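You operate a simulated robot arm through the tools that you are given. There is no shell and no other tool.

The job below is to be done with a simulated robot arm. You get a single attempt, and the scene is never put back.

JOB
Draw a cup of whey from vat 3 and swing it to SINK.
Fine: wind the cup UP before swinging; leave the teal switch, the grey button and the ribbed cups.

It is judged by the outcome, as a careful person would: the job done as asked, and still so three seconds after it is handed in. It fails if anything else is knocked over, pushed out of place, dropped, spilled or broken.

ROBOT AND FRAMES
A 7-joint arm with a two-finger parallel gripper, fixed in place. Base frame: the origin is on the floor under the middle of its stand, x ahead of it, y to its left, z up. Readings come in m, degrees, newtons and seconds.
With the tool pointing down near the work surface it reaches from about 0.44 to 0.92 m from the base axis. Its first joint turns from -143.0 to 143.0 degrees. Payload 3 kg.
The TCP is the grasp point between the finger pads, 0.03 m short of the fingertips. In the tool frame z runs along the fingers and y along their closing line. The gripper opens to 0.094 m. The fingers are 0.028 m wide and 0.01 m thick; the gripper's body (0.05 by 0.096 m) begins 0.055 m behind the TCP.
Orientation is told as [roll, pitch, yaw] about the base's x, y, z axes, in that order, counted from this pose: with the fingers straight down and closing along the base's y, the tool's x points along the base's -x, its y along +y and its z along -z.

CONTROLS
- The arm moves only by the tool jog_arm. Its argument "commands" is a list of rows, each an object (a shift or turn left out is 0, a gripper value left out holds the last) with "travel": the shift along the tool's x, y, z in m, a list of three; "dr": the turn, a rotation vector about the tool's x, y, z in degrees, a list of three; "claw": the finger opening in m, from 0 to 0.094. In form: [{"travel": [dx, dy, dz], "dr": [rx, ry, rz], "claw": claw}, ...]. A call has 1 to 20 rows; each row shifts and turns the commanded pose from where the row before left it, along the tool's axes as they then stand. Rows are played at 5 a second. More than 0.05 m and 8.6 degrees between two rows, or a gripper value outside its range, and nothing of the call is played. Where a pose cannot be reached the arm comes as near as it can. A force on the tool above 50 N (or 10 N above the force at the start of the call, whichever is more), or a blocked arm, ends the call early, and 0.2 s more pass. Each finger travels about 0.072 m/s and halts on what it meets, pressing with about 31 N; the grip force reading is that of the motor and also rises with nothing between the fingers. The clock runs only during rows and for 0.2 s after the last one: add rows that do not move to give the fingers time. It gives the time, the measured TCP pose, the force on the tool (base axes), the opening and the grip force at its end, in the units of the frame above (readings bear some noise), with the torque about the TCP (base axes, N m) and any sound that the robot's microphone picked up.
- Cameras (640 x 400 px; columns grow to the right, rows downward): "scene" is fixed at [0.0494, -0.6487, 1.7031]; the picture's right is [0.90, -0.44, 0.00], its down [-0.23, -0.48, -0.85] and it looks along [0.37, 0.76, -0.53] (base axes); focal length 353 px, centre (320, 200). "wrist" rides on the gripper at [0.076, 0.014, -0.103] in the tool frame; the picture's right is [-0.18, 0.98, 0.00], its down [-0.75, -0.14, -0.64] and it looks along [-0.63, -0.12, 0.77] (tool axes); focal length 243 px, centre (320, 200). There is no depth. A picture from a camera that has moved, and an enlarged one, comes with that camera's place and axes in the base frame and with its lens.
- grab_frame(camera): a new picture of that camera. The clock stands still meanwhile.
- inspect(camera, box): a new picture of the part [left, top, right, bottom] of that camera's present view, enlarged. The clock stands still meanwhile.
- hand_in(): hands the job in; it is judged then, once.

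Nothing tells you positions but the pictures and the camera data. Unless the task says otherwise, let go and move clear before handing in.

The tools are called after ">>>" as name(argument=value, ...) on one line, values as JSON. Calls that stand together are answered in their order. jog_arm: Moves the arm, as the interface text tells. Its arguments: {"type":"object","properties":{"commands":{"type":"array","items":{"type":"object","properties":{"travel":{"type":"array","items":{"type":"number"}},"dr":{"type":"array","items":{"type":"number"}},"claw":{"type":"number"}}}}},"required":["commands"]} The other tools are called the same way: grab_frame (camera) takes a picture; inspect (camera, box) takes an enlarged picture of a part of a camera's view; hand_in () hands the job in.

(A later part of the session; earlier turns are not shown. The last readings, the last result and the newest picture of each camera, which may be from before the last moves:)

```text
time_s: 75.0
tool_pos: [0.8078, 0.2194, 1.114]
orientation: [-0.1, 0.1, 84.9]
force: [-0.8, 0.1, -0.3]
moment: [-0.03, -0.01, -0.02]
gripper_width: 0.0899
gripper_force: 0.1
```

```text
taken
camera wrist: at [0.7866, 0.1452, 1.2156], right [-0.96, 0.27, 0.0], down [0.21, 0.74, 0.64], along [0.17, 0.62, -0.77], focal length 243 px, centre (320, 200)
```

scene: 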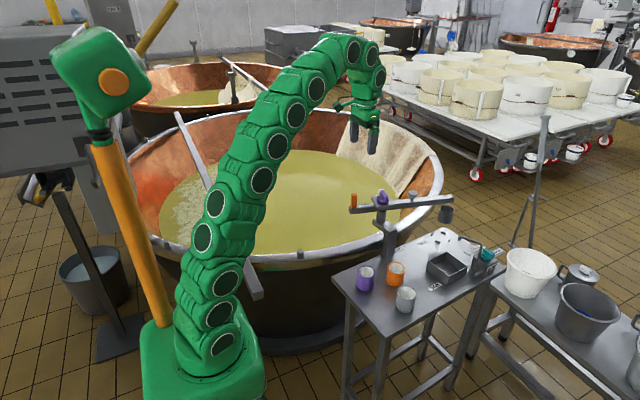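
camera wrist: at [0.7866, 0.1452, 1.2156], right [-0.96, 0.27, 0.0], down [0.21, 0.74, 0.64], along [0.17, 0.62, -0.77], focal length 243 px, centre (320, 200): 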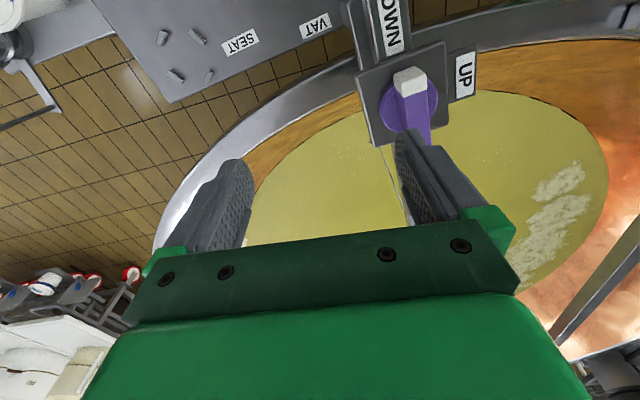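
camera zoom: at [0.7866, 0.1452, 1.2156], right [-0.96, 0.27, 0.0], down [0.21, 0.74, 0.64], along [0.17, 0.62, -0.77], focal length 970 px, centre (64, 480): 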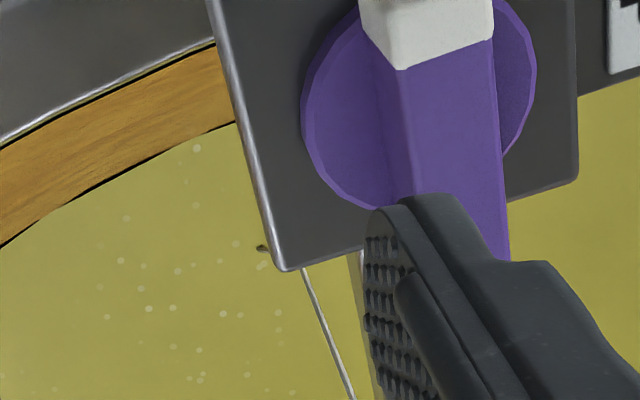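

Only the bail breaks the surface, so the cup's rim is submerged and it should be filling. I'll return over the knob and test how far yaw can go beyond 104°, because one continuous 270° stroke would be safest for winding up.

>>> jog_arm(commands=[{"travel": [-0.0016, 0.0358, -0.01]}, {"travel": [-0.0016, 0.0359, -0.01]}, {"dr": [0, 0, -8]}, {"dr": [0, 0, -8]}, {"dr": [0, 0, -8]}, {"dr": [0, 0, -8]}, {"dr": [0, 0, -8]}, {"dr": [0, 0, -8]}, {"dr": [0, 0, -8]}, {"dr": [0, 0, -8]}, {"dr": [0, 0, -8]}, {"dr": [0, 0, -8]}, {"dr": [0, 0, -8]}, {"dr": [0, 0, -8]}, {}])

>>> grab_frame(camera="scene")

```text
time_s: 78.2
tool_pos: [0.7342, 0.2304, 1.1337]
orientation: [0.0, 0.2, -179.1]
force: [0.4, -0.1, -0.4]
moment: [-0.02, 0.01, 0.0]
gripper_width: 0.0901
gripper_force: 0.0
```

```text
taken
```

scene: 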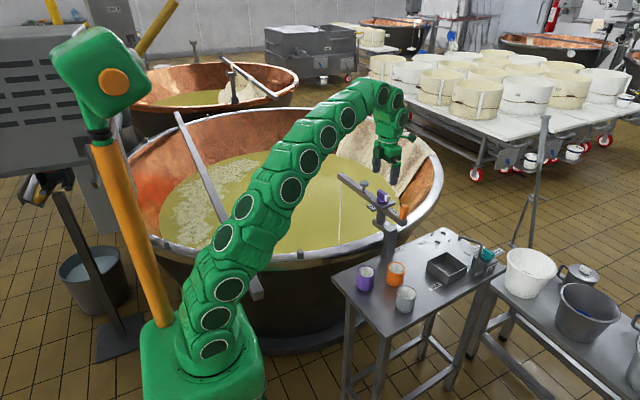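

Yaw reaches 181° without trouble, so a single stroke from -85° to about 184° is possible. I'll rotate back to -85° to grip the bar at DOWN.

>>> jog_arm(commands=[{"dr": [0, 0, 8.5]}, {"dr": [0, 0, 8.5]}, {"dr": [0, 0, 8.5]}, {"dr": [0, 0, 8.5]}, {"dr": [0, 0, 8.5]}, {"dr": [0, 0, 8.5]}, {"dr": [0, 0, 8.5]}, {"dr": [0, 0, 8.5]}, {"dr": [0, 0, 8.5]}, {"dr": [0, 0, 8.5]}, {"dr": [0, 0, 8.5]}, {"dr": [0, 0, 8.5]}, {"dr": [0, 0, 8.5]}, {"dr": [0, 0, 8.5]}, {"dr": [0, 0, 8.5]}, {"dr": [0, 0, 8.5]}, {"dr": [0, 0, 8.5]}, {"dr": [0, 0, 8.5]}, {"dr": [0, 0, 8.5]}, {"dr": [0, 0, 8.5]}])

>>> jog_arm(commands=[{"dr": [0, 0, 8.5]}, {"dr": [0, 0, 8.5]}, {"dr": [0, 0, 8.5]}, {"dr": [0, 0, 8.5]}, {"dr": [0, 0, 8.5]}, {"dr": [0, 0, 8.5]}, {"dr": [0, 0, 8.5]}, {"dr": [0, 0, 8.5]}, {"dr": [0, 0, 8.5]}, {"dr": [0, 0, 8.5]}, {"dr": [0, 0, 8.5]}, {"dr": [0, 0, 2.5], "claw": 0.05}, {}, {}])

>>> inspect(camera="wrist", box=[220, 60, 420, 220])

```text
time_s: 82.4
tool_pos: [0.7349, 0.231, 1.1328]
orientation: [0.0, -0.1, 10.8]
force: [-0.8, 0.2, -0.6]
moment: [0.0, 0.01, -0.01]
gripper_width: 0.0903
gripper_force: 0.1
```

```text
time_s: 85.4
tool_pos: [0.7352, 0.2316, 1.1324]
orientation: [0.1, 0.0, -85.1]
force: [-0.3, -0.4, 0.7]
moment: [-0.02, -0.01, -0.01]
gripper_width: 0.0499
gripper_force: 0.1
```

```text
2.50 times, centred on (320, 140) of wrist
camera zoom: at [0.7427, 0.3084, 1.2345], right [0.99, -0.1, 0.0], down [-0.08, -0.76, 0.64], along [-0.06, -0.64, -0.77], focal length 606 px, centre (320, 350)
```

zoom: 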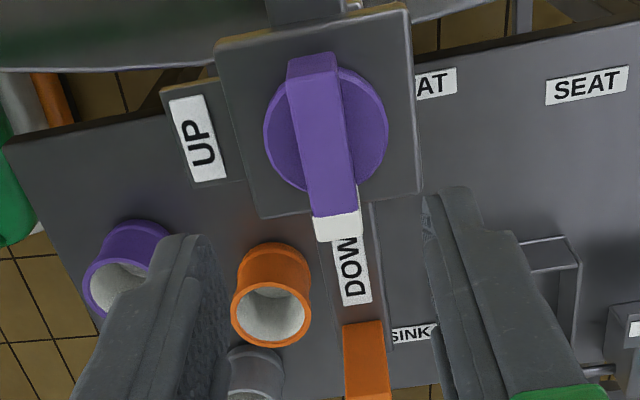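

The bar is at about -86°, and its centre at (0.737, 0.2288). I'll centre, descend and grip firmly.

>>> jog_arm(commands=[{"travel": [-0.0029, 0.0015, 0], "dr": [0, 0, 1]}, {"travel": [0, 0, 0.035]}, {"travel": [0, 0, 0.0355]}, {}, {"claw": 0.03}, {"claw": 0.012}, {}, {}])

```text
time_s: 87.2
tool_pos: [0.7359, 0.2276, 1.0605]
orientation: [0.1, 0.0, -86.1]
force: [9.8, -0.7, -1.8]
moment: [0.14, -0.12, 0.13]
gripper_width: 0.0174
gripper_force: 4.8
```

>>> jog_arm(commands=[{"travel": [0, 0.0004, 0]}, {}, {}])

>>> inspect(camera="scene", box=[340, 160, 440, 230])

```text
time_s: 88.0
tool_pos: [0.7371, 0.2291, 1.0596]
orientation: [0.1, 0.0, -86.1]
force: [8.3, 2.1, -1.6]
moment: [0.09, -0.08, 0.14]
gripper_width: 0.0167
gripper_force: 4.8
```

```text
5.71 times, centred on (390, 195) of scene
camera zoom: at [0.0494, -0.6487, 1.7031], right [0.9, -0.44, 0.0], down [-0.23, -0.48, -0.85], along [0.37, 0.76, -0.53], focal length 2018 px, centre (-80, 229)
```

zoom: 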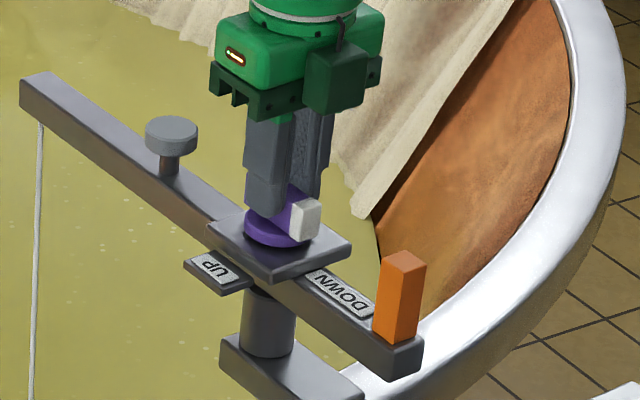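

The grip force is lower than before, so I'll command a tighter close.

>>> jog_arm(commands=[{"claw": 0.004}, {}, {}, {}])

```text
time_s: 89.0
tool_pos: [0.7368, 0.2277, 1.062]
orientation: [0.3, 0.1, -86.1]
force: [15.8, 2.3, -0.5]
moment: [-0.18, -0.19, 0.18]
gripper_width: 0.016
gripper_force: 44.9
```

Firm grip now. I'll wind up counter-clockwise in chunks, relieving side forces as I go.

>>> jog_arm(commands=[{"travel": [0, 0.0006, 0], "dr": [0, 0, -4]}, {"dr": [0, 0, -4]}, {"dr": [0, 0, -4]}, {"dr": [0, 0, -4]}, {"dr": [0, 0, -4]}, {}])

>>> inspect(camera="scene", box=[320, 150, 460, 250])

```text
time_s: 90.4
tool_pos: [0.7379, 0.2288, 1.0621]
orientation: [0.2, -0.1, -66.1]
force: [-13.5, -7.5, 1.9]
moment: [0.67, 0.75, -0.01]
gripper_width: 0.0157
gripper_force: 44.9
```

```text
4.00 times, centred on (390, 200) of scene
camera zoom: at [0.0494, -0.6487, 1.7031], right [0.9, -0.44, 0.0], down [-0.23, -0.48, -0.85], along [0.37, 0.76, -0.53], focal length 1412 px, centre (40, 200)
```

zoom: 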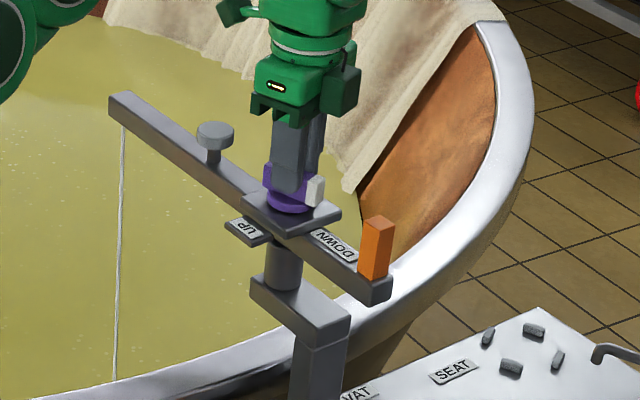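

>>> jog_arm(commands=[{"travel": [0, -0.0006, 0], "dr": [0, 0, -4]}, {"dr": [0, 0, -4]}, {"dr": [0, 0, -4]}, {"dr": [0, 0, -4]}, {"dr": [0, 0, -4]}, {"dr": [0, 0, -4]}, {}])

>>> inspect(camera="scene", box=[320, 150, 460, 250])

```text
time_s: 92.0
tool_pos: [0.7359, 0.2281, 1.0623]
orientation: [0.0, -0.2, -42.0]
force: [-7.1, -2.3, -14.6]
moment: [-0.64, -0.4, 0.01]
gripper_width: 0.0156
gripper_force: 44.7
```

```text
4.00 times, centred on (390, 200) of scene
camera zoom: at [0.0494, -0.6487, 1.7031], right [0.9, -0.44, 0.0], down [-0.23, -0.48, -0.85], along [0.37, 0.76, -0.53], focal length 1412 px, centre (40, 200)
```

zoom: 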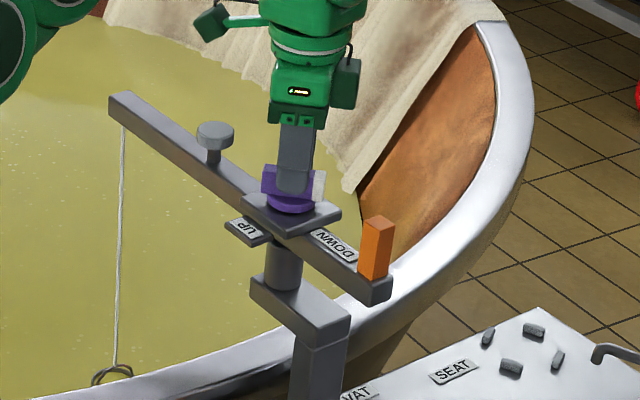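

The rim is reappearing and the cup interior looks whey-coloured, so it's full. I'll keep winding up.

>>> jog_arm(commands=[{"travel": [0, -0.0003, 0], "dr": [0, 0, -4]}, {"dr": [0, 0, -4]}, {"dr": [0, 0, -4]}, {"dr": [0, 0, -4]}, {"dr": [0, 0, -4]}, {"dr": [0, 0, -4]}, {}])

>>> inspect(camera="scene", box=[320, 150, 460, 250])

```text
time_s: 93.6
tool_pos: [0.7372, 0.2281, 1.0616]
orientation: [0.0, 0.0, -18.0]
force: [-12.4, 3.5, -34.7]
moment: [0.12, 0.41, -0.06]
gripper_width: 0.016
gripper_force: 45.0
```

```text
4.00 times, centred on (390, 200) of scene
camera zoom: at [0.0494, -0.6487, 1.7031], right [0.9, -0.44, 0.0], down [-0.23, -0.48, -0.85], along [0.37, 0.76, -0.53], focal length 1412 px, centre (40, 200)
```

zoom: 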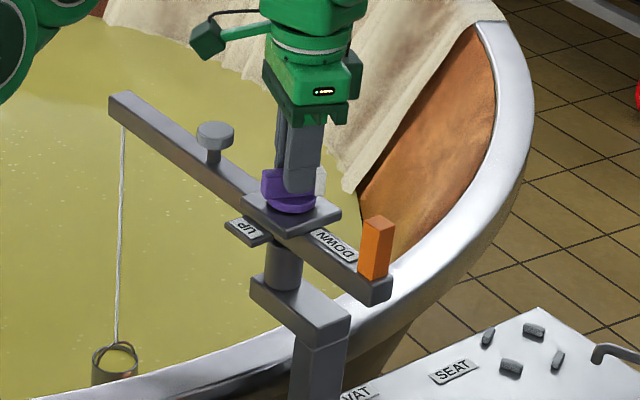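

The cup is full and out of the whey. The downward pull on the tool has grown, so I'll relieve it by lowering a hair and continue.

>>> jog_arm(commands=[{"travel": [0.0004, 0, 0.0012]}, {"dr": [0, 0, -4]}, {"dr": [0, 0, -4]}, {"dr": [0, 0, -4]}, {"dr": [0, 0, -4]}, {"dr": [0, 0, -4]}, {}])

>>> inspect(camera="scene", box=[320, 150, 460, 250])

```text
time_s: 95.2
tool_pos: [0.7366, 0.229, 1.062]
orientation: [-0.1, -0.3, 1.9]
force: [-7.5, 3.0, 20.9]
moment: [-0.01, -0.12, 0.01]
gripper_width: 0.0158
gripper_force: 44.5
```

```text
4.00 times, centred on (390, 200) of scene
camera zoom: at [0.0494, -0.6487, 1.7031], right [0.9, -0.44, 0.0], down [-0.23, -0.48, -0.85], along [0.37, 0.76, -0.53], focal length 1412 px, centre (40, 200)
```

zoom: 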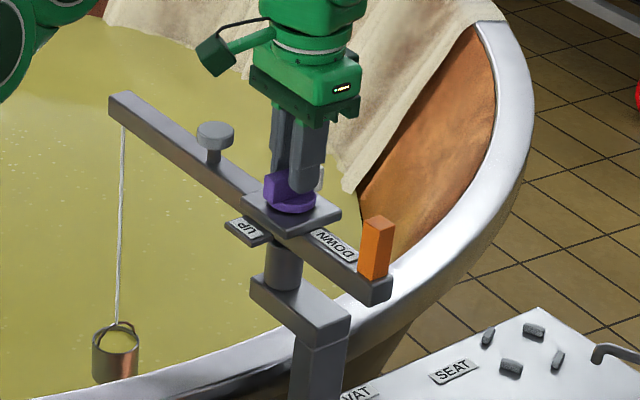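

>>> jog_arm(commands=[{"travel": [0.0003, 0, -0.0007]}, {"dr": [0, 0, -4]}, {"dr": [0, 0, -4]}, {"dr": [0, 0, -4]}, {"dr": [0, 0, -4]}, {"dr": [0, 0, -4]}, {"dr": [0, 0, -4]}, {}])

>>> inspect(camera="scene", box=[320, 150, 460, 250])

```text
time_s: 97.0
tool_pos: [0.7366, 0.2282, 1.0628]
orientation: [-0.1, -0.1, 25.8]
force: [34.2, -0.8, 12.7]
moment: [0.34, -1.33, -0.02]
gripper_width: 0.0159
gripper_force: 45.1
```

```text
4.00 times, centred on (390, 200) of scene
camera zoom: at [0.0494, -0.6487, 1.7031], right [0.9, -0.44, 0.0], down [-0.23, -0.48, -0.85], along [0.37, 0.76, -0.53], focal length 1412 px, centre (40, 200)
```

zoom: 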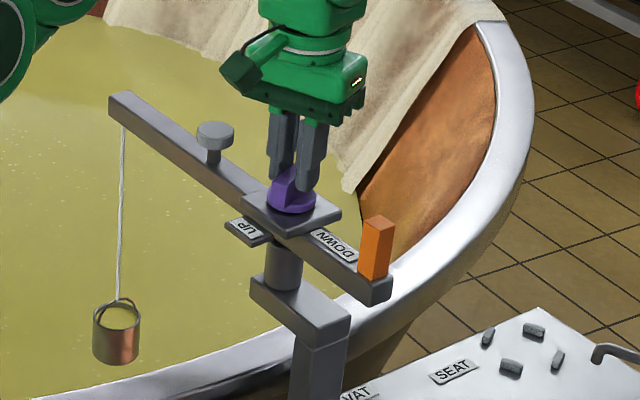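

>>> jog_arm(commands=[{"travel": [-0.0012, -0.0006, -0.0004]}, {"dr": [0, 0, -4]}, {"dr": [0, 0, -4]}, {"dr": [0, 0, -4]}, {"dr": [0, 0, -4]}, {"dr": [0, 0, -4]}, {}])

>>> inspect(camera="scene", box=[320, 150, 460, 250])

```text
time_s: 98.6
tool_pos: [0.7369, 0.2283, 1.0618]
orientation: [-0.1, 0.0, 46.0]
force: [-43.3, -10.2, -2.2]
moment: [-0.26, 1.03, -0.04]
gripper_width: 0.0158
gripper_force: 44.9
```

```text
4.00 times, centred on (390, 200) of scene
camera zoom: at [0.0494, -0.6487, 1.7031], right [0.9, -0.44, 0.0], down [-0.23, -0.48, -0.85], along [0.37, 0.76, -0.53], focal length 1412 px, centre (40, 200)
```

zoom: 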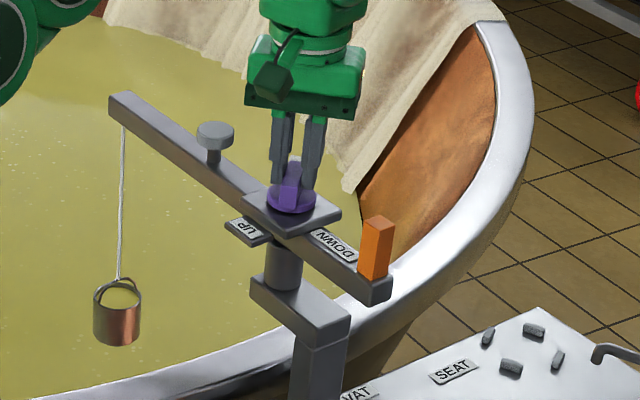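

>>> jog_arm(commands=[{"travel": [0.0009, 0.0006, 0]}, {}, {"dr": [0, 0, -4]}, {"dr": [0, 0, -4]}, {"dr": [0, 0, -4]}, {"dr": [0, 0, -4]}, {}])

```text
time_s: 100.2
tool_pos: [0.7379, 0.2271, 1.0628]
orientation: [-0.2, -0.1, 62.0]
force: [-14.7, 17.3, -0.5]
moment: [-0.24, 0.83, -0.05]
gripper_width: 0.0155
gripper_force: 44.6
```

>>> jog_arm(commands=[{"travel": [-0.0002, 0.0005, 0]}, {"dr": [0, 0, -4]}, {"dr": [0, 0, -4]}, {"dr": [0, 0, -4]}, {"dr": [0, 0, -4]}, {"dr": [0, 0, -4]}, {}])

>>> inspect(camera="scene", box=[320, 150, 460, 250])

```text
time_s: 101.8
tool_pos: [0.7378, 0.2288, 1.0621]
orientation: [-0.1, 0.0, 82.0]
force: [-15.5, 13.4, 1.9]
moment: [1.01, 0.46, -0.04]
gripper_width: 0.0161
gripper_force: 45.1
```

```text
4.00 times, centred on (390, 200) of scene
camera zoom: at [0.0494, -0.6487, 1.7031], right [0.9, -0.44, 0.0], down [-0.23, -0.48, -0.85], along [0.37, 0.76, -0.53], focal length 1412 px, centre (40, 200)
```

zoom: 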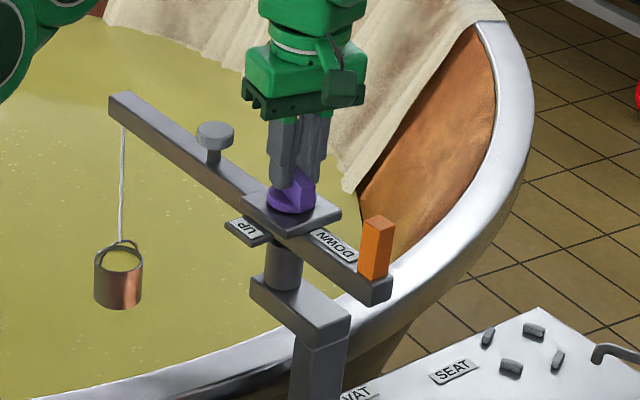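

The full cup is rising smoothly. Continuing.

>>> jog_arm(commands=[{"travel": [-0.0003, 0.0004, 0]}, {"dr": [0, 0, -4]}, {"dr": [0, 0, -4]}, {"dr": [0, 0, -4]}, {"dr": [0, 0, -4]}, {"dr": [0, 0, -4]}, {"dr": [0, 0, -4]}, {}])

>>> inspect(camera="scene", box=[320, 150, 460, 250])

```text
time_s: 103.6
tool_pos: [0.7369, 0.2291, 1.0625]
orientation: [0.0, 0.1, 106.0]
force: [17.6, 9.7, -16.5]
moment: [0.81, -0.2, 0.0]
gripper_width: 0.0159
gripper_force: 45.1
```

```text
4.00 times, centred on (390, 200) of scene
camera zoom: at [0.0494, -0.6487, 1.7031], right [0.9, -0.44, 0.0], down [-0.23, -0.48, -0.85], along [0.37, 0.76, -0.53], focal length 1412 px, centre (40, 200)
```

zoom: 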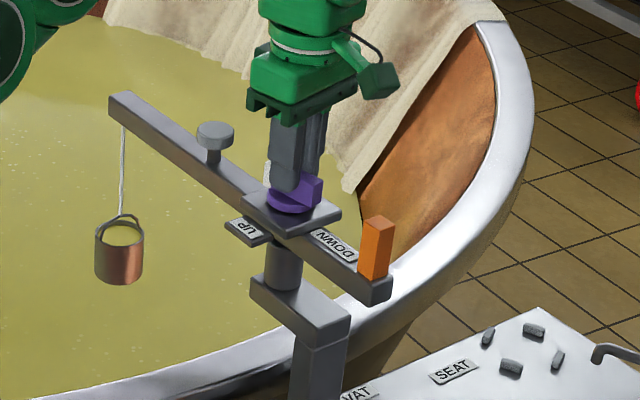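

>>> jog_arm(commands=[{"travel": [-0.0001, -0.0005, 0.0005]}, {"dr": [0, 0, -4]}, {"dr": [0, 0, -4]}, {"dr": [0, 0, -4]}, {"dr": [0, 0, -4]}, {"dr": [0, 0, -4]}, {"dr": [0, 0, -4]}, {}])

>>> inspect(camera="scene", box=[320, 150, 460, 250])

```text
time_s: 105.4
tool_pos: [0.737, 0.228, 1.0625]
orientation: [0.0, 0.1, 130.0]
force: [-14.6, -21.8, 7.6]
moment: [0.32, 1.17, -0.04]
gripper_width: 0.0158
gripper_force: 45.2
```

```text
4.00 times, centred on (390, 200) of scene
camera zoom: at [0.0494, -0.6487, 1.7031], right [0.9, -0.44, 0.0], down [-0.23, -0.48, -0.85], along [0.37, 0.76, -0.53], focal length 1412 px, centre (40, 200)
```

zoom: 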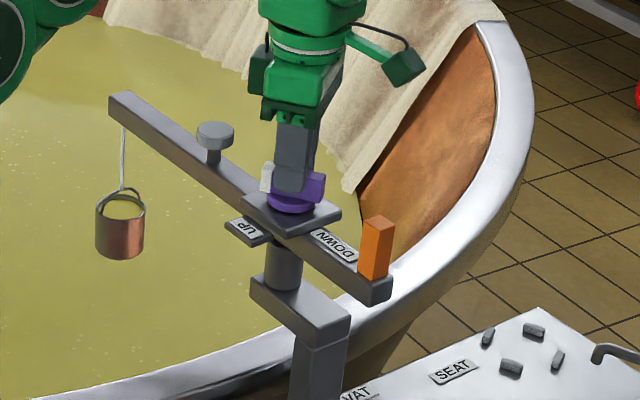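

>>> jog_arm(commands=[{"travel": [0.0002, 0.0006, 0]}, {"dr": [0, 0, -4]}, {"dr": [0, 0, -4]}, {"dr": [0, 0, -4]}, {"dr": [0, 0, -4]}, {"dr": [0, 0, -4]}, {"dr": [0, 0, -4]}, {}])

>>> inspect(camera="scene", box=[320, 150, 460, 250])

```text
time_s: 107.2
tool_pos: [0.7361, 0.227, 1.0618]
orientation: [-0.2, 0.2, 154.0]
force: [-9.8, -28.2, 20.1]
moment: [-0.32, 1.05, -0.02]
gripper_width: 0.0156
gripper_force: 44.8
```

```text
4.00 times, centred on (390, 200) of scene
camera zoom: at [0.0494, -0.6487, 1.7031], right [0.9, -0.44, 0.0], down [-0.23, -0.48, -0.85], along [0.37, 0.76, -0.53], focal length 1412 px, centre (40, 200)
```

zoom: 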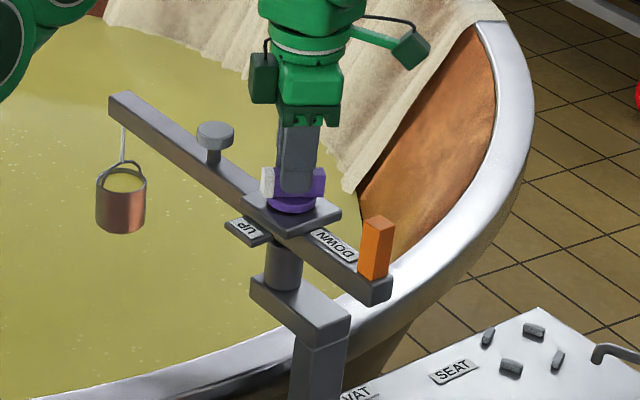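

>>> jog_arm(commands=[{"travel": [0.0001, 0.0007, -0.0006]}, {"dr": [0, 0, -4]}, {"dr": [0, 0, -4]}, {"dr": [0, 0, -4]}, {"dr": [0, 0, -4]}, {"dr": [0, 0, -4]}, {}])

>>> inspect(camera="scene", box=[320, 150, 460, 250])

```text
time_s: 108.8
tool_pos: [0.7372, 0.2281, 1.062]
orientation: [-0.1, 0.3, 174.0]
force: [26.8, -5.7, 2.6]
moment: [-0.13, -0.59, 0.01]
gripper_width: 0.0162
gripper_force: 45.1
```

```text
4.00 times, centred on (390, 200) of scene
camera zoom: at [0.0494, -0.6487, 1.7031], right [0.9, -0.44, 0.0], down [-0.23, -0.48, -0.85], along [0.37, 0.76, -0.53], focal length 1412 px, centre (40, 200)
```

zoom: 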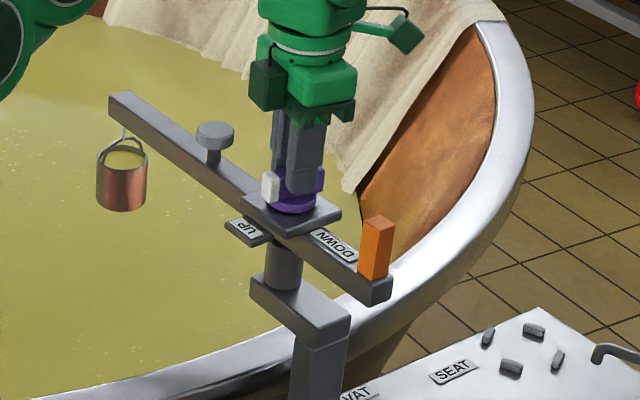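

Last 10° to UP.

>>> jog_arm(commands=[{"travel": [0.0007, 0, 0]}, {"dr": [0, 0, -4]}, {"dr": [0, 0, -3]}, {"dr": [0, 0, -3]}, {}, {}])

>>> inspect(camera="scene", box=[320, 150, 460, 250])

>>> grab_frame(camera="wrist")

```text
time_s: 110.2
tool_pos: [0.7354, 0.2285, 1.0621]
orientation: [0.0, 0.1, -176.1]
force: [36.0, 4.9, 6.3]
moment: [0.12, -0.99, -0.04]
gripper_width: 0.0159
gripper_force: 44.1
```

```text
4.00 times, centred on (390, 200) of scene
camera zoom: at [0.0494, -0.6487, 1.7031], right [0.9, -0.44, 0.0], down [-0.23, -0.48, -0.85], along [0.37, 0.76, -0.53], focal length 1412 px, centre (40, 200)
```

zoom: 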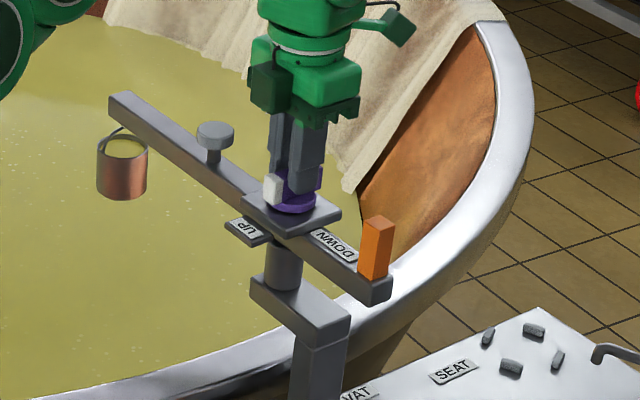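

```text
taken
camera wrist: at [0.813, 0.2191, 1.1638], right [-0.12, -0.99, 0.0], down [-0.76, 0.09, 0.64], along [-0.64, 0.07, -0.77], focal length 243 px, centre (320, 200)
```

wrist: 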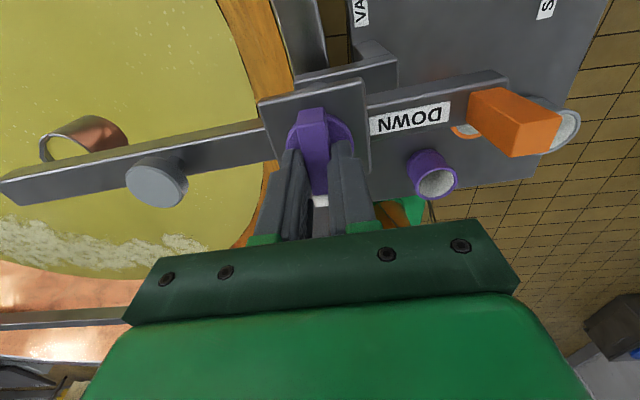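

The knob is back at UP and the full cup is at the top. I'll relieve stress, release gently, rise, and check that it holds.

>>> jog_arm(commands=[{"travel": [0.0008, 0, 0]}, {"claw": 0.02}, {}, {"claw": 0.05}, {}, {}, {"travel": [0, 0, -0.025]}, {"travel": [0, 0, -0.025]}, {}])

>>> inspect(camera="scene", box=[320, 150, 460, 250])

>>> grab_frame(camera="wrist")

```text
time_s: 112.2
tool_pos: [0.7369, 0.2282, 1.1132]
orientation: [0.0, 0.1, -176.2]
force: [-0.5, -0.3, 0.4]
moment: [0.03, 0.0, -0.01]
gripper_width: 0.05
gripper_force: 0.0
```

```text
4.00 times, centred on (390, 200) of scene
camera zoom: at [0.0494, -0.6487, 1.7031], right [0.9, -0.44, 0.0], down [-0.23, -0.48, -0.85], along [0.37, 0.76, -0.53], focal length 1412 px, centre (40, 200)
```

zoom: 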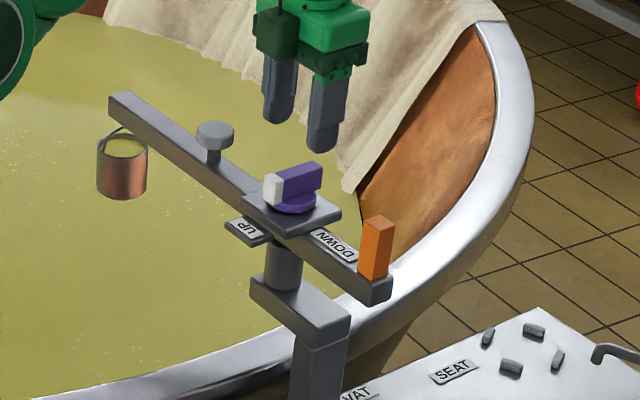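

```text
taken
camera wrist: at [0.8136, 0.2186, 1.2144], right [-0.12, -0.99, 0.0], down [-0.76, 0.09, 0.64], along [-0.64, 0.07, -0.77], focal length 243 px, centre (320, 200)
```

wrist: 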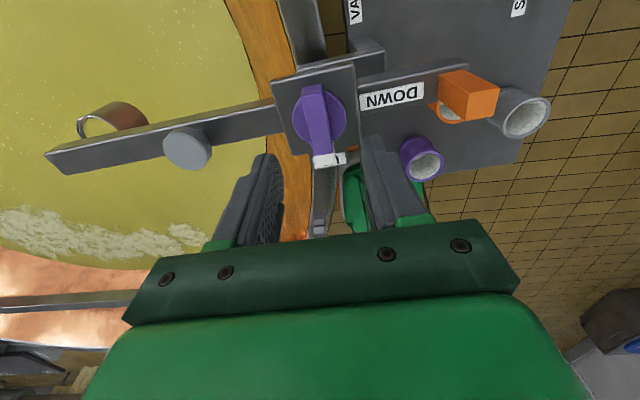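

The cup is up and full, and the knob points at UP. I'll check the details before swinging.

>>> inspect(camera="scene", box=[336, 165, 400, 205])

>>> inspect(camera="wrist", box=[260, 60, 372, 190])

```text
10.00 times, centred on (368, 185) of scene
camera zoom: at [0.0494, -0.6487, 1.7031], right [0.9, -0.44, 0.0], down [-0.23, -0.48, -0.85], along [0.37, 0.76, -0.53], focal length 3531 px, centre (-160, 350)
```

zoom: 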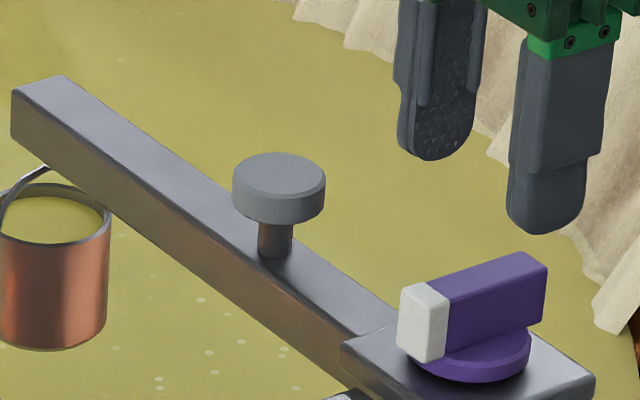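

```text
3.08 times, centred on (316, 125) of wrist
camera zoom: at [0.8136, 0.2186, 1.2144], right [-0.12, -0.99, 0.0], down [-0.76, 0.09, 0.64], along [-0.64, 0.07, -0.77], focal length 746 px, centre (332, 431)
```

zoom: 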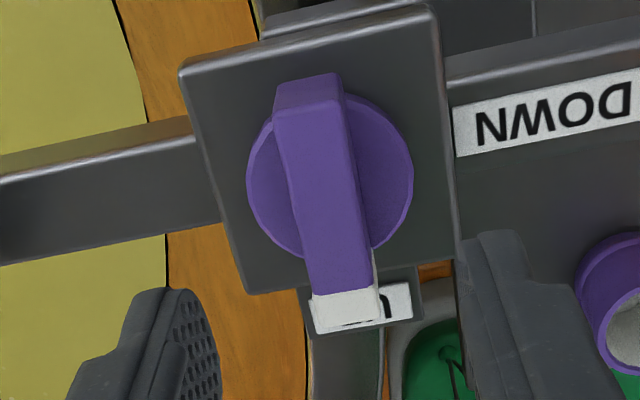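

Everything matches UP. Now I'll go back to the handle with yaw 94°, above it first.

>>> jog_arm(commands=[{"dr": [0, 0, 8.2]}, {"dr": [0, 0, 8.2]}, {"dr": [0, 0, 8.2]}, {"dr": [0, 0, 8.2]}, {"dr": [0, 0, 8.2]}, {"dr": [0, 0, 8.2]}, {"dr": [0, 0, 8.2]}, {"dr": [0, 0, 8.2]}, {"dr": [0, 0, 8.2]}, {"dr": [0, 0, 8.2]}, {"dr": [0, 0, 8]}, {"travel": [0.0375, 0, 0]}, {"travel": [0.0375, 0, 0]}, {"travel": [0.0376, 0, 0]}, {}, {}])

>>> inspect(camera="wrist", box=[200, 60, 440, 230])

```text
time_s: 115.6
tool_pos: [0.7468, 0.1129, 1.1092]
orientation: [-0.1, 0.0, 93.9]
force: [0.5, -0.3, -0.4]
moment: [0.0, 0.0, 0.0]
gripper_width: 0.0501
gripper_force: 0.2
```

```text
2.35 times, centred on (320, 145) of wrist
camera zoom: at [0.7367, 0.0364, 1.2119], right [-0.99, 0.12, 0.0], down [0.09, 0.76, 0.64], along [0.08, 0.64, -0.77], focal length 571 px, centre (320, 329)
```

zoom: 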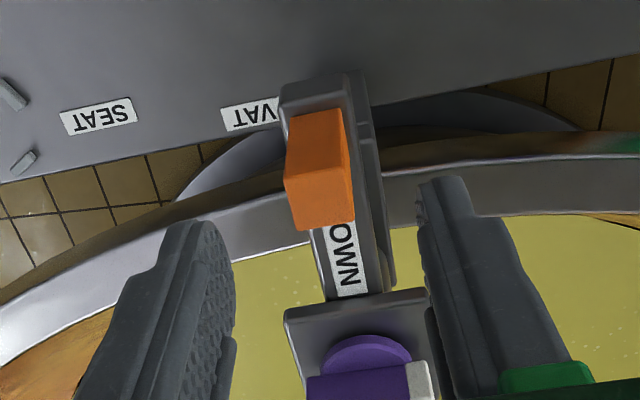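

The handle is at about (0.745, 0.1165). I'll align, descend and cage it.

>>> jog_arm(commands=[{"travel": [-0.0035, 0.0016, 0]}, {"travel": [0, 0, 0.033]}, {"travel": [0, 0, 0.032]}, {}, {"claw": 0.035}, {"claw": 0.027}, {}, {"claw": 0.0245}, {}])

>>> inspect(camera="wrist", box=[200, 60, 440, 230])

>>> inspect(camera="scene", box=[320, 150, 460, 250])

```text
time_s: 117.6
tool_pos: [0.7426, 0.1159, 1.0483]
orientation: [-0.1, -0.1, 93.9]
force: [3.4, -0.8, -1.0]
moment: [0.0, 0.01, -0.03]
gripper_width: 0.0262
gripper_force: 1.8
```

```text
2.35 times, centred on (320, 145) of wrist
camera zoom: at [0.7333, 0.0394, 1.1499], right [-0.99, 0.12, 0.0], down [0.09, 0.76, 0.64], along [0.08, 0.64, -0.77], focal length 571 px, centre (320, 329)
```

zoom: 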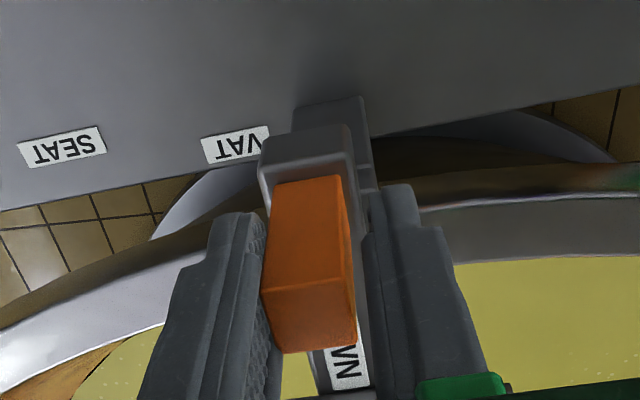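

```text
4.00 times, centred on (390, 200) of scene
camera zoom: at [0.0494, -0.6487, 1.7031], right [0.9, -0.44, 0.0], down [-0.23, -0.48, -0.85], along [0.37, 0.76, -0.53], focal length 1412 px, centre (40, 200)
```

zoom: 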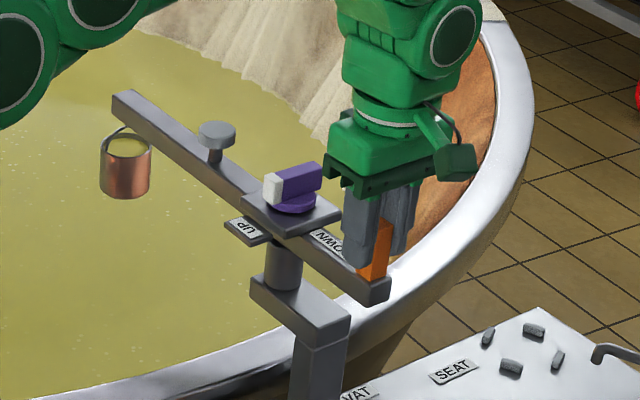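

The handle is caged and the pushing finger is in contact. I'll swing clockwise slowly, with a soft ramp, to keep the full cup from slopping.

>>> jog_arm(commands=[{"travel": [0, 0.001, 0], "dr": [0, 0, 0.5]}, {"travel": [0, 0.002, 0], "dr": [0, 0, 1]}, {"travel": [0, 0.003, 0], "dr": [0, 0, 1.5]}, {"travel": [-7e-05, 0.00396, 0], "dr": [0, 0, 2]}, {"travel": [-7e-05, 0.00396, 0], "dr": [0, 0, 2]}, {"travel": [-7e-05, 0.00396, 0], "dr": [0, 0, 2]}, {"travel": [-7e-05, 0.00396, 0], "dr": [0, 0, 2]}, {"travel": [-7e-05, 0.00396, 0], "dr": [0, 0, 2]}, {"travel": [-7e-05, 0.00396, 0], "dr": [0, 0, 2]}, {"travel": [-7e-05, 0.00396, 0], "dr": [0, 0, 2]}, {"travel": [-7e-05, 0.00396, 0], "dr": [0, 0, 2]}, {"travel": [-7e-05, 0.00396, 0], "dr": [0, 0, 2]}, {"travel": [0, 0.003, 0], "dr": [0, 0, 1.5]}, {"travel": [0, 0.002, 0], "dr": [0, 0, 1]}, {"travel": [0, 0.001, 0], "dr": [0, 0, 0.5]}, {}])

>>> inspect(camera="scene", box=[320, 150, 460, 250])

>>> inspect(camera="wrist", box=[200, 60, 440, 230])

```text
time_s: 121.0
tool_pos: [0.6973, 0.1266, 1.0458]
orientation: [-0.2, 0.1, 69.9]
force: [0.5, -0.7, 0.1]
moment: [0.01, 0.03, 0.01]
gripper_width: 0.0248
gripper_force: 0.7
```

```text
4.00 times, centred on (390, 200) of scene
camera zoom: at [0.0494, -0.6487, 1.7031], right [0.9, -0.44, 0.0], down [-0.23, -0.48, -0.85], along [0.37, 0.76, -0.53], focal length 1412 px, centre (40, 200)
```

zoom: 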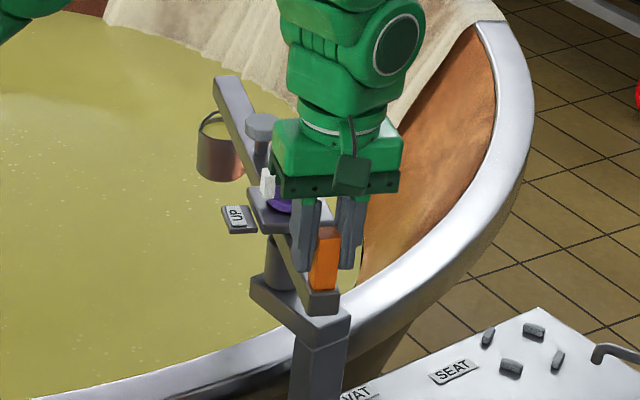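

```text
2.35 times, centred on (320, 145) of wrist
camera zoom: at [0.6571, 0.0596, 1.1482], right [-0.86, 0.51, 0.0], down [0.39, 0.66, 0.64], along [0.33, 0.55, -0.77], focal length 571 px, centre (320, 329)
```

zoom: 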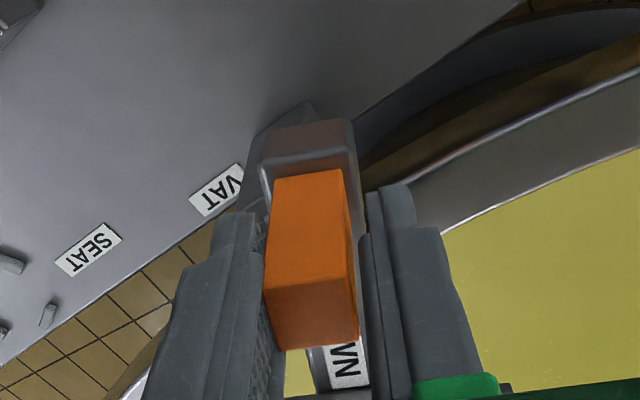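

The cup is level and full and swings smoothly. Continuing clockwise.

>>> jog_arm(commands=[{"travel": [0.0005, 0.001, 0], "dr": [0, 0, 0.5]}, {"travel": [0.0005, 0.002, 0], "dr": [0, 0, 1]}, {"travel": [0.0005, 0.003, 0], "dr": [0, 0, 1.5]}, {"travel": [-7e-05, 0.00396, 0], "dr": [0, 0, 2]}, {"travel": [-7e-05, 0.00396, 0], "dr": [0, 0, 2]}, {"travel": [-7e-05, 0.00396, 0], "dr": [0, 0, 2]}, {"travel": [-7e-05, 0.00396, 0], "dr": [0, 0, 2]}, {"travel": [-7e-05, 0.00396, 0], "dr": [0, 0, 2]}, {"travel": [-7e-05, 0.00396, 0], "dr": [0, 0, 2]}, {"travel": [-7e-05, 0.00396, 0], "dr": [0, 0, 2]}, {"travel": [-7e-05, 0.00396, 0], "dr": [0, 0, 2]}, {"travel": [-7e-05, 0.00396, 0], "dr": [0, 0, 2]}, {"travel": [-7e-05, 0.00396, 0], "dr": [0, 0, 2]}, {"travel": [-7e-05, 0.00396, 0], "dr": [0, 0, 2]}, {"travel": [-7e-05, 0.00396, 0], "dr": [0, 0, 2]}, {"travel": [-7e-05, 0.00396, 0], "dr": [0, 0, 2]}, {"travel": [0, 0.003, 0], "dr": [0, 0, 1.5]}, {"travel": [0, 0.002, 0], "dr": [0, 0, 1]}, {"travel": [0, 0.001, 0], "dr": [0, 0, 0.5]}, {}])

>>> inspect(camera="scene", box=[320, 150, 460, 250])

>>> inspect(camera="wrist", box=[200, 60, 440, 230])

```text
time_s: 125.2
tool_pos: [0.6469, 0.1613, 1.0459]
orientation: [-0.1, -0.1, 38.0]
force: [0.2, 0.2, 0.9]
moment: [-0.05, 0.06, 0.01]
gripper_width: 0.0253
gripper_force: 0.1
```

```text
4.00 times, centred on (390, 200) of scene
camera zoom: at [0.0494, -0.6487, 1.7031], right [0.9, -0.44, 0.0], down [-0.23, -0.48, -0.85], along [0.37, 0.76, -0.53], focal length 1412 px, centre (40, 200)
```

zoom: 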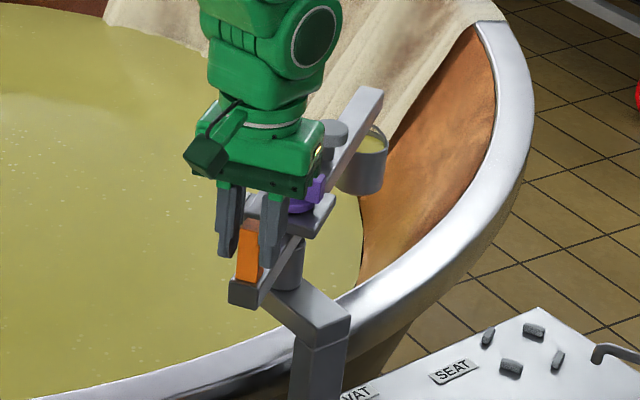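

```text
2.35 times, centred on (320, 145) of wrist
camera zoom: at [0.5775, 0.1265, 1.1492], right [-0.46, 0.89, 0.0], down [0.68, 0.35, 0.64], along [0.57, 0.29, -0.77], focal length 571 px, centre (320, 329)
```

zoom: 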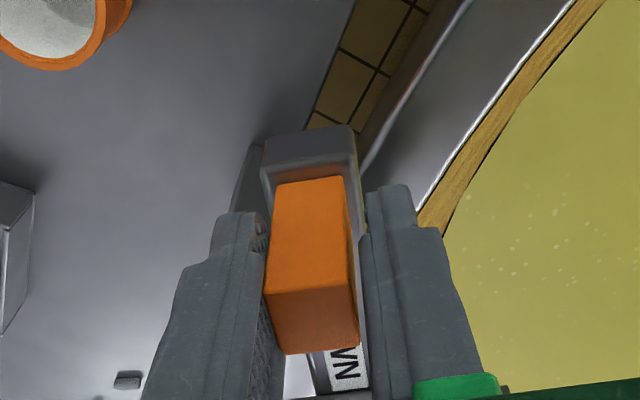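

>>> jog_arm(commands=[{"travel": [0, 0.001, 0], "dr": [0, 0, 0.5]}, {"travel": [0, 0.002, 0], "dr": [0, 0, 1]}, {"travel": [0, 0.003, 0], "dr": [0, 0, 1.5]}, {"travel": [-7e-05, 0.00396, 0], "dr": [0, 0, 2]}, {"travel": [-7e-05, 0.00396, 0], "dr": [0, 0, 2]}, {"travel": [-7e-05, 0.00396, 0], "dr": [0, 0, 2]}, {"travel": [-7e-05, 0.00396, 0], "dr": [0, 0, 2]}, {"travel": [-7e-05, 0.00396, 0], "dr": [0, 0, 2]}, {"travel": [-7e-05, 0.00396, 0], "dr": [0, 0, 2]}, {"travel": [-7e-05, 0.00396, 0], "dr": [0, 0, 2]}, {"travel": [-7e-05, 0.00396, 0], "dr": [0, 0, 2]}, {"travel": [-7e-05, 0.00396, 0], "dr": [0, 0, 2]}, {"travel": [-7e-05, 0.00396, 0], "dr": [0, 0, 2]}, {"travel": [-7e-05, 0.00396, 0], "dr": [0, 0, 2]}, {"travel": [-7e-05, 0.00396, 0], "dr": [0, 0, 2]}, {"travel": [-7e-05, 0.00396, 0], "dr": [0, 0, 2]}, {"travel": [0, 0.003, 0], "dr": [0, 0, 1.5]}, {"travel": [0, 0.002, 0], "dr": [0, 0, 1]}, {"travel": [0, 0.001, 0], "dr": [0, 0, 0.5]}, {}])

>>> inspect(camera="scene", box=[320, 150, 480, 270])

>>> inspect(camera="wrist", box=[200, 60, 440, 230])

```text
time_s: 129.4
tool_pos: [0.6206, 0.2204, 1.0468]
orientation: [0.0, -0.1, 5.9]
force: [-0.3, -0.1, 1.5]
moment: [0.0, -0.01, 0.01]
gripper_width: 0.0249
gripper_force: 0.7
```

```text
3.33 times, centred on (400, 210) of scene
camera zoom: at [0.0494, -0.6487, 1.7031], right [0.9, -0.44, 0.0], down [-0.23, -0.48, -0.85], along [0.37, 0.76, -0.53], focal length 1177 px, centre (53, 167)
```

zoom: 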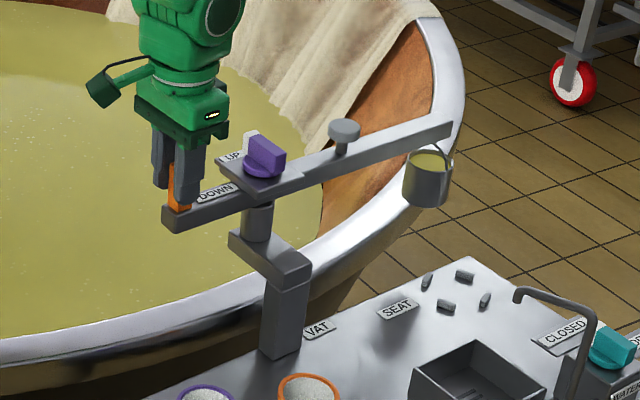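

```text
2.35 times, centred on (320, 145) of wrist
camera zoom: at [0.5436, 0.2266, 1.1486], right [0.08, 1.0, 0.0], down [0.76, -0.06, 0.64], along [0.64, -0.05, -0.77], focal length 571 px, centre (320, 329)
```

zoom: 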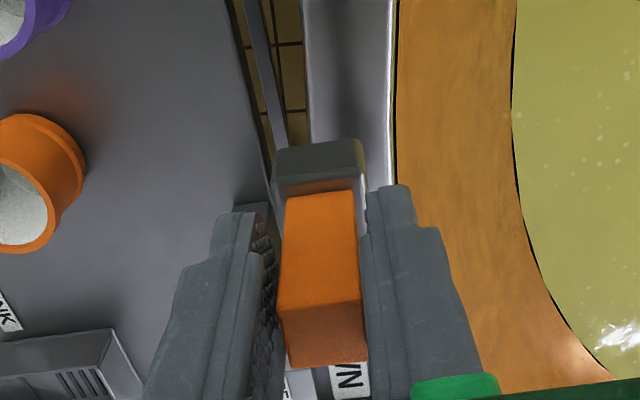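

>>> jog_arm(commands=[{"travel": [-0.0004, 0.001, 0], "dr": [0, 0, 0.5]}, {"travel": [-0.0004, 0.002, 0], "dr": [0, 0, 1]}, {"travel": [-0.0004, 0.003, 0], "dr": [0, 0, 1.5]}, {"travel": [-7e-05, 0.00396, 0], "dr": [0, 0, 2]}, {"travel": [-7e-05, 0.00396, 0], "dr": [0, 0, 2]}, {"travel": [-7e-05, 0.00396, 0], "dr": [0, 0, 2]}, {"travel": [-7e-05, 0.00396, 0], "dr": [0, 0, 2]}, {"travel": [-7e-05, 0.00396, 0], "dr": [0, 0, 2]}, {"travel": [-7e-05, 0.00396, 0], "dr": [0, 0, 2]}, {"travel": [-7e-05, 0.00396, 0], "dr": [0, 0, 2]}, {"travel": [-7e-05, 0.00396, 0], "dr": [0, 0, 2]}, {"travel": [-7e-05, 0.00396, 0], "dr": [0, 0, 2]}, {"travel": [-7e-05, 0.00396, 0], "dr": [0, 0, 2]}, {"travel": [-7e-05, 0.00396, 0], "dr": [0, 0, 2]}, {"travel": [-7e-05, 0.00396, 0], "dr": [0, 0, 2]}, {"travel": [-7e-05, 0.00396, 0], "dr": [0, 0, 2]}, {"travel": [0, 0.003, 0], "dr": [0, 0, 1.5]}, {"travel": [0, 0.002, 0], "dr": [0, 0, 1]}, {"travel": [0, 0.001, 0], "dr": [0, 0, 0.5]}, {}])

>>> inspect(camera="scene", box=[350, 160, 510, 280])

>>> inspect(camera="scene", box=[428, 200, 492, 250])

>>> grab_frame(camera="wrist")

```text
time_s: 133.6
tool_pos: [0.6349, 0.2831, 1.0456]
orientation: [-0.1, 0.0, -26.1]
force: [0.3, -0.7, 0.2]
moment: [-0.04, 0.02, 0.02]
gripper_width: 0.0252
gripper_force: 0.5
```

```text
3.33 times, centred on (430, 220) of scene
camera zoom: at [0.0494, -0.6487, 1.7031], right [0.9, -0.44, 0.0], down [-0.23, -0.48, -0.85], along [0.37, 0.76, -0.53], focal length 1177 px, centre (-47, 133)
```

zoom: 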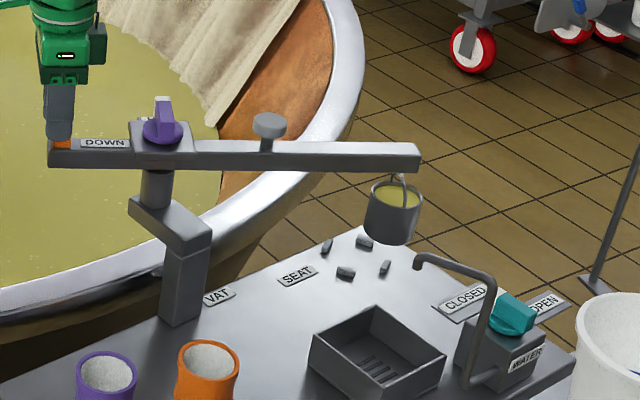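

```text
8.00 times, centred on (460, 225) of scene
camera zoom: at [0.0494, -0.6487, 1.7031], right [0.9, -0.44, 0.0], down [-0.23, -0.48, -0.85], along [0.37, 0.76, -0.53], focal length 2825 px, centre (-800, 0)
```

zoom: 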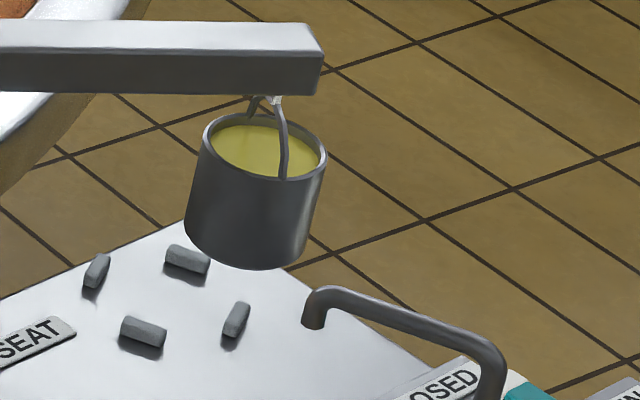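

```text
taken
camera wrist: at [0.5727, 0.3286, 1.1477], right [0.6, 0.8, 0.0], down [0.61, -0.46, 0.64], along [0.52, -0.38, -0.77], focal length 243 px, centre (320, 200)
```

wrist: 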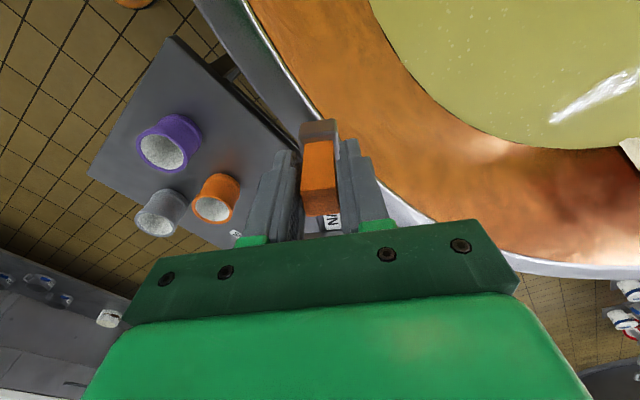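

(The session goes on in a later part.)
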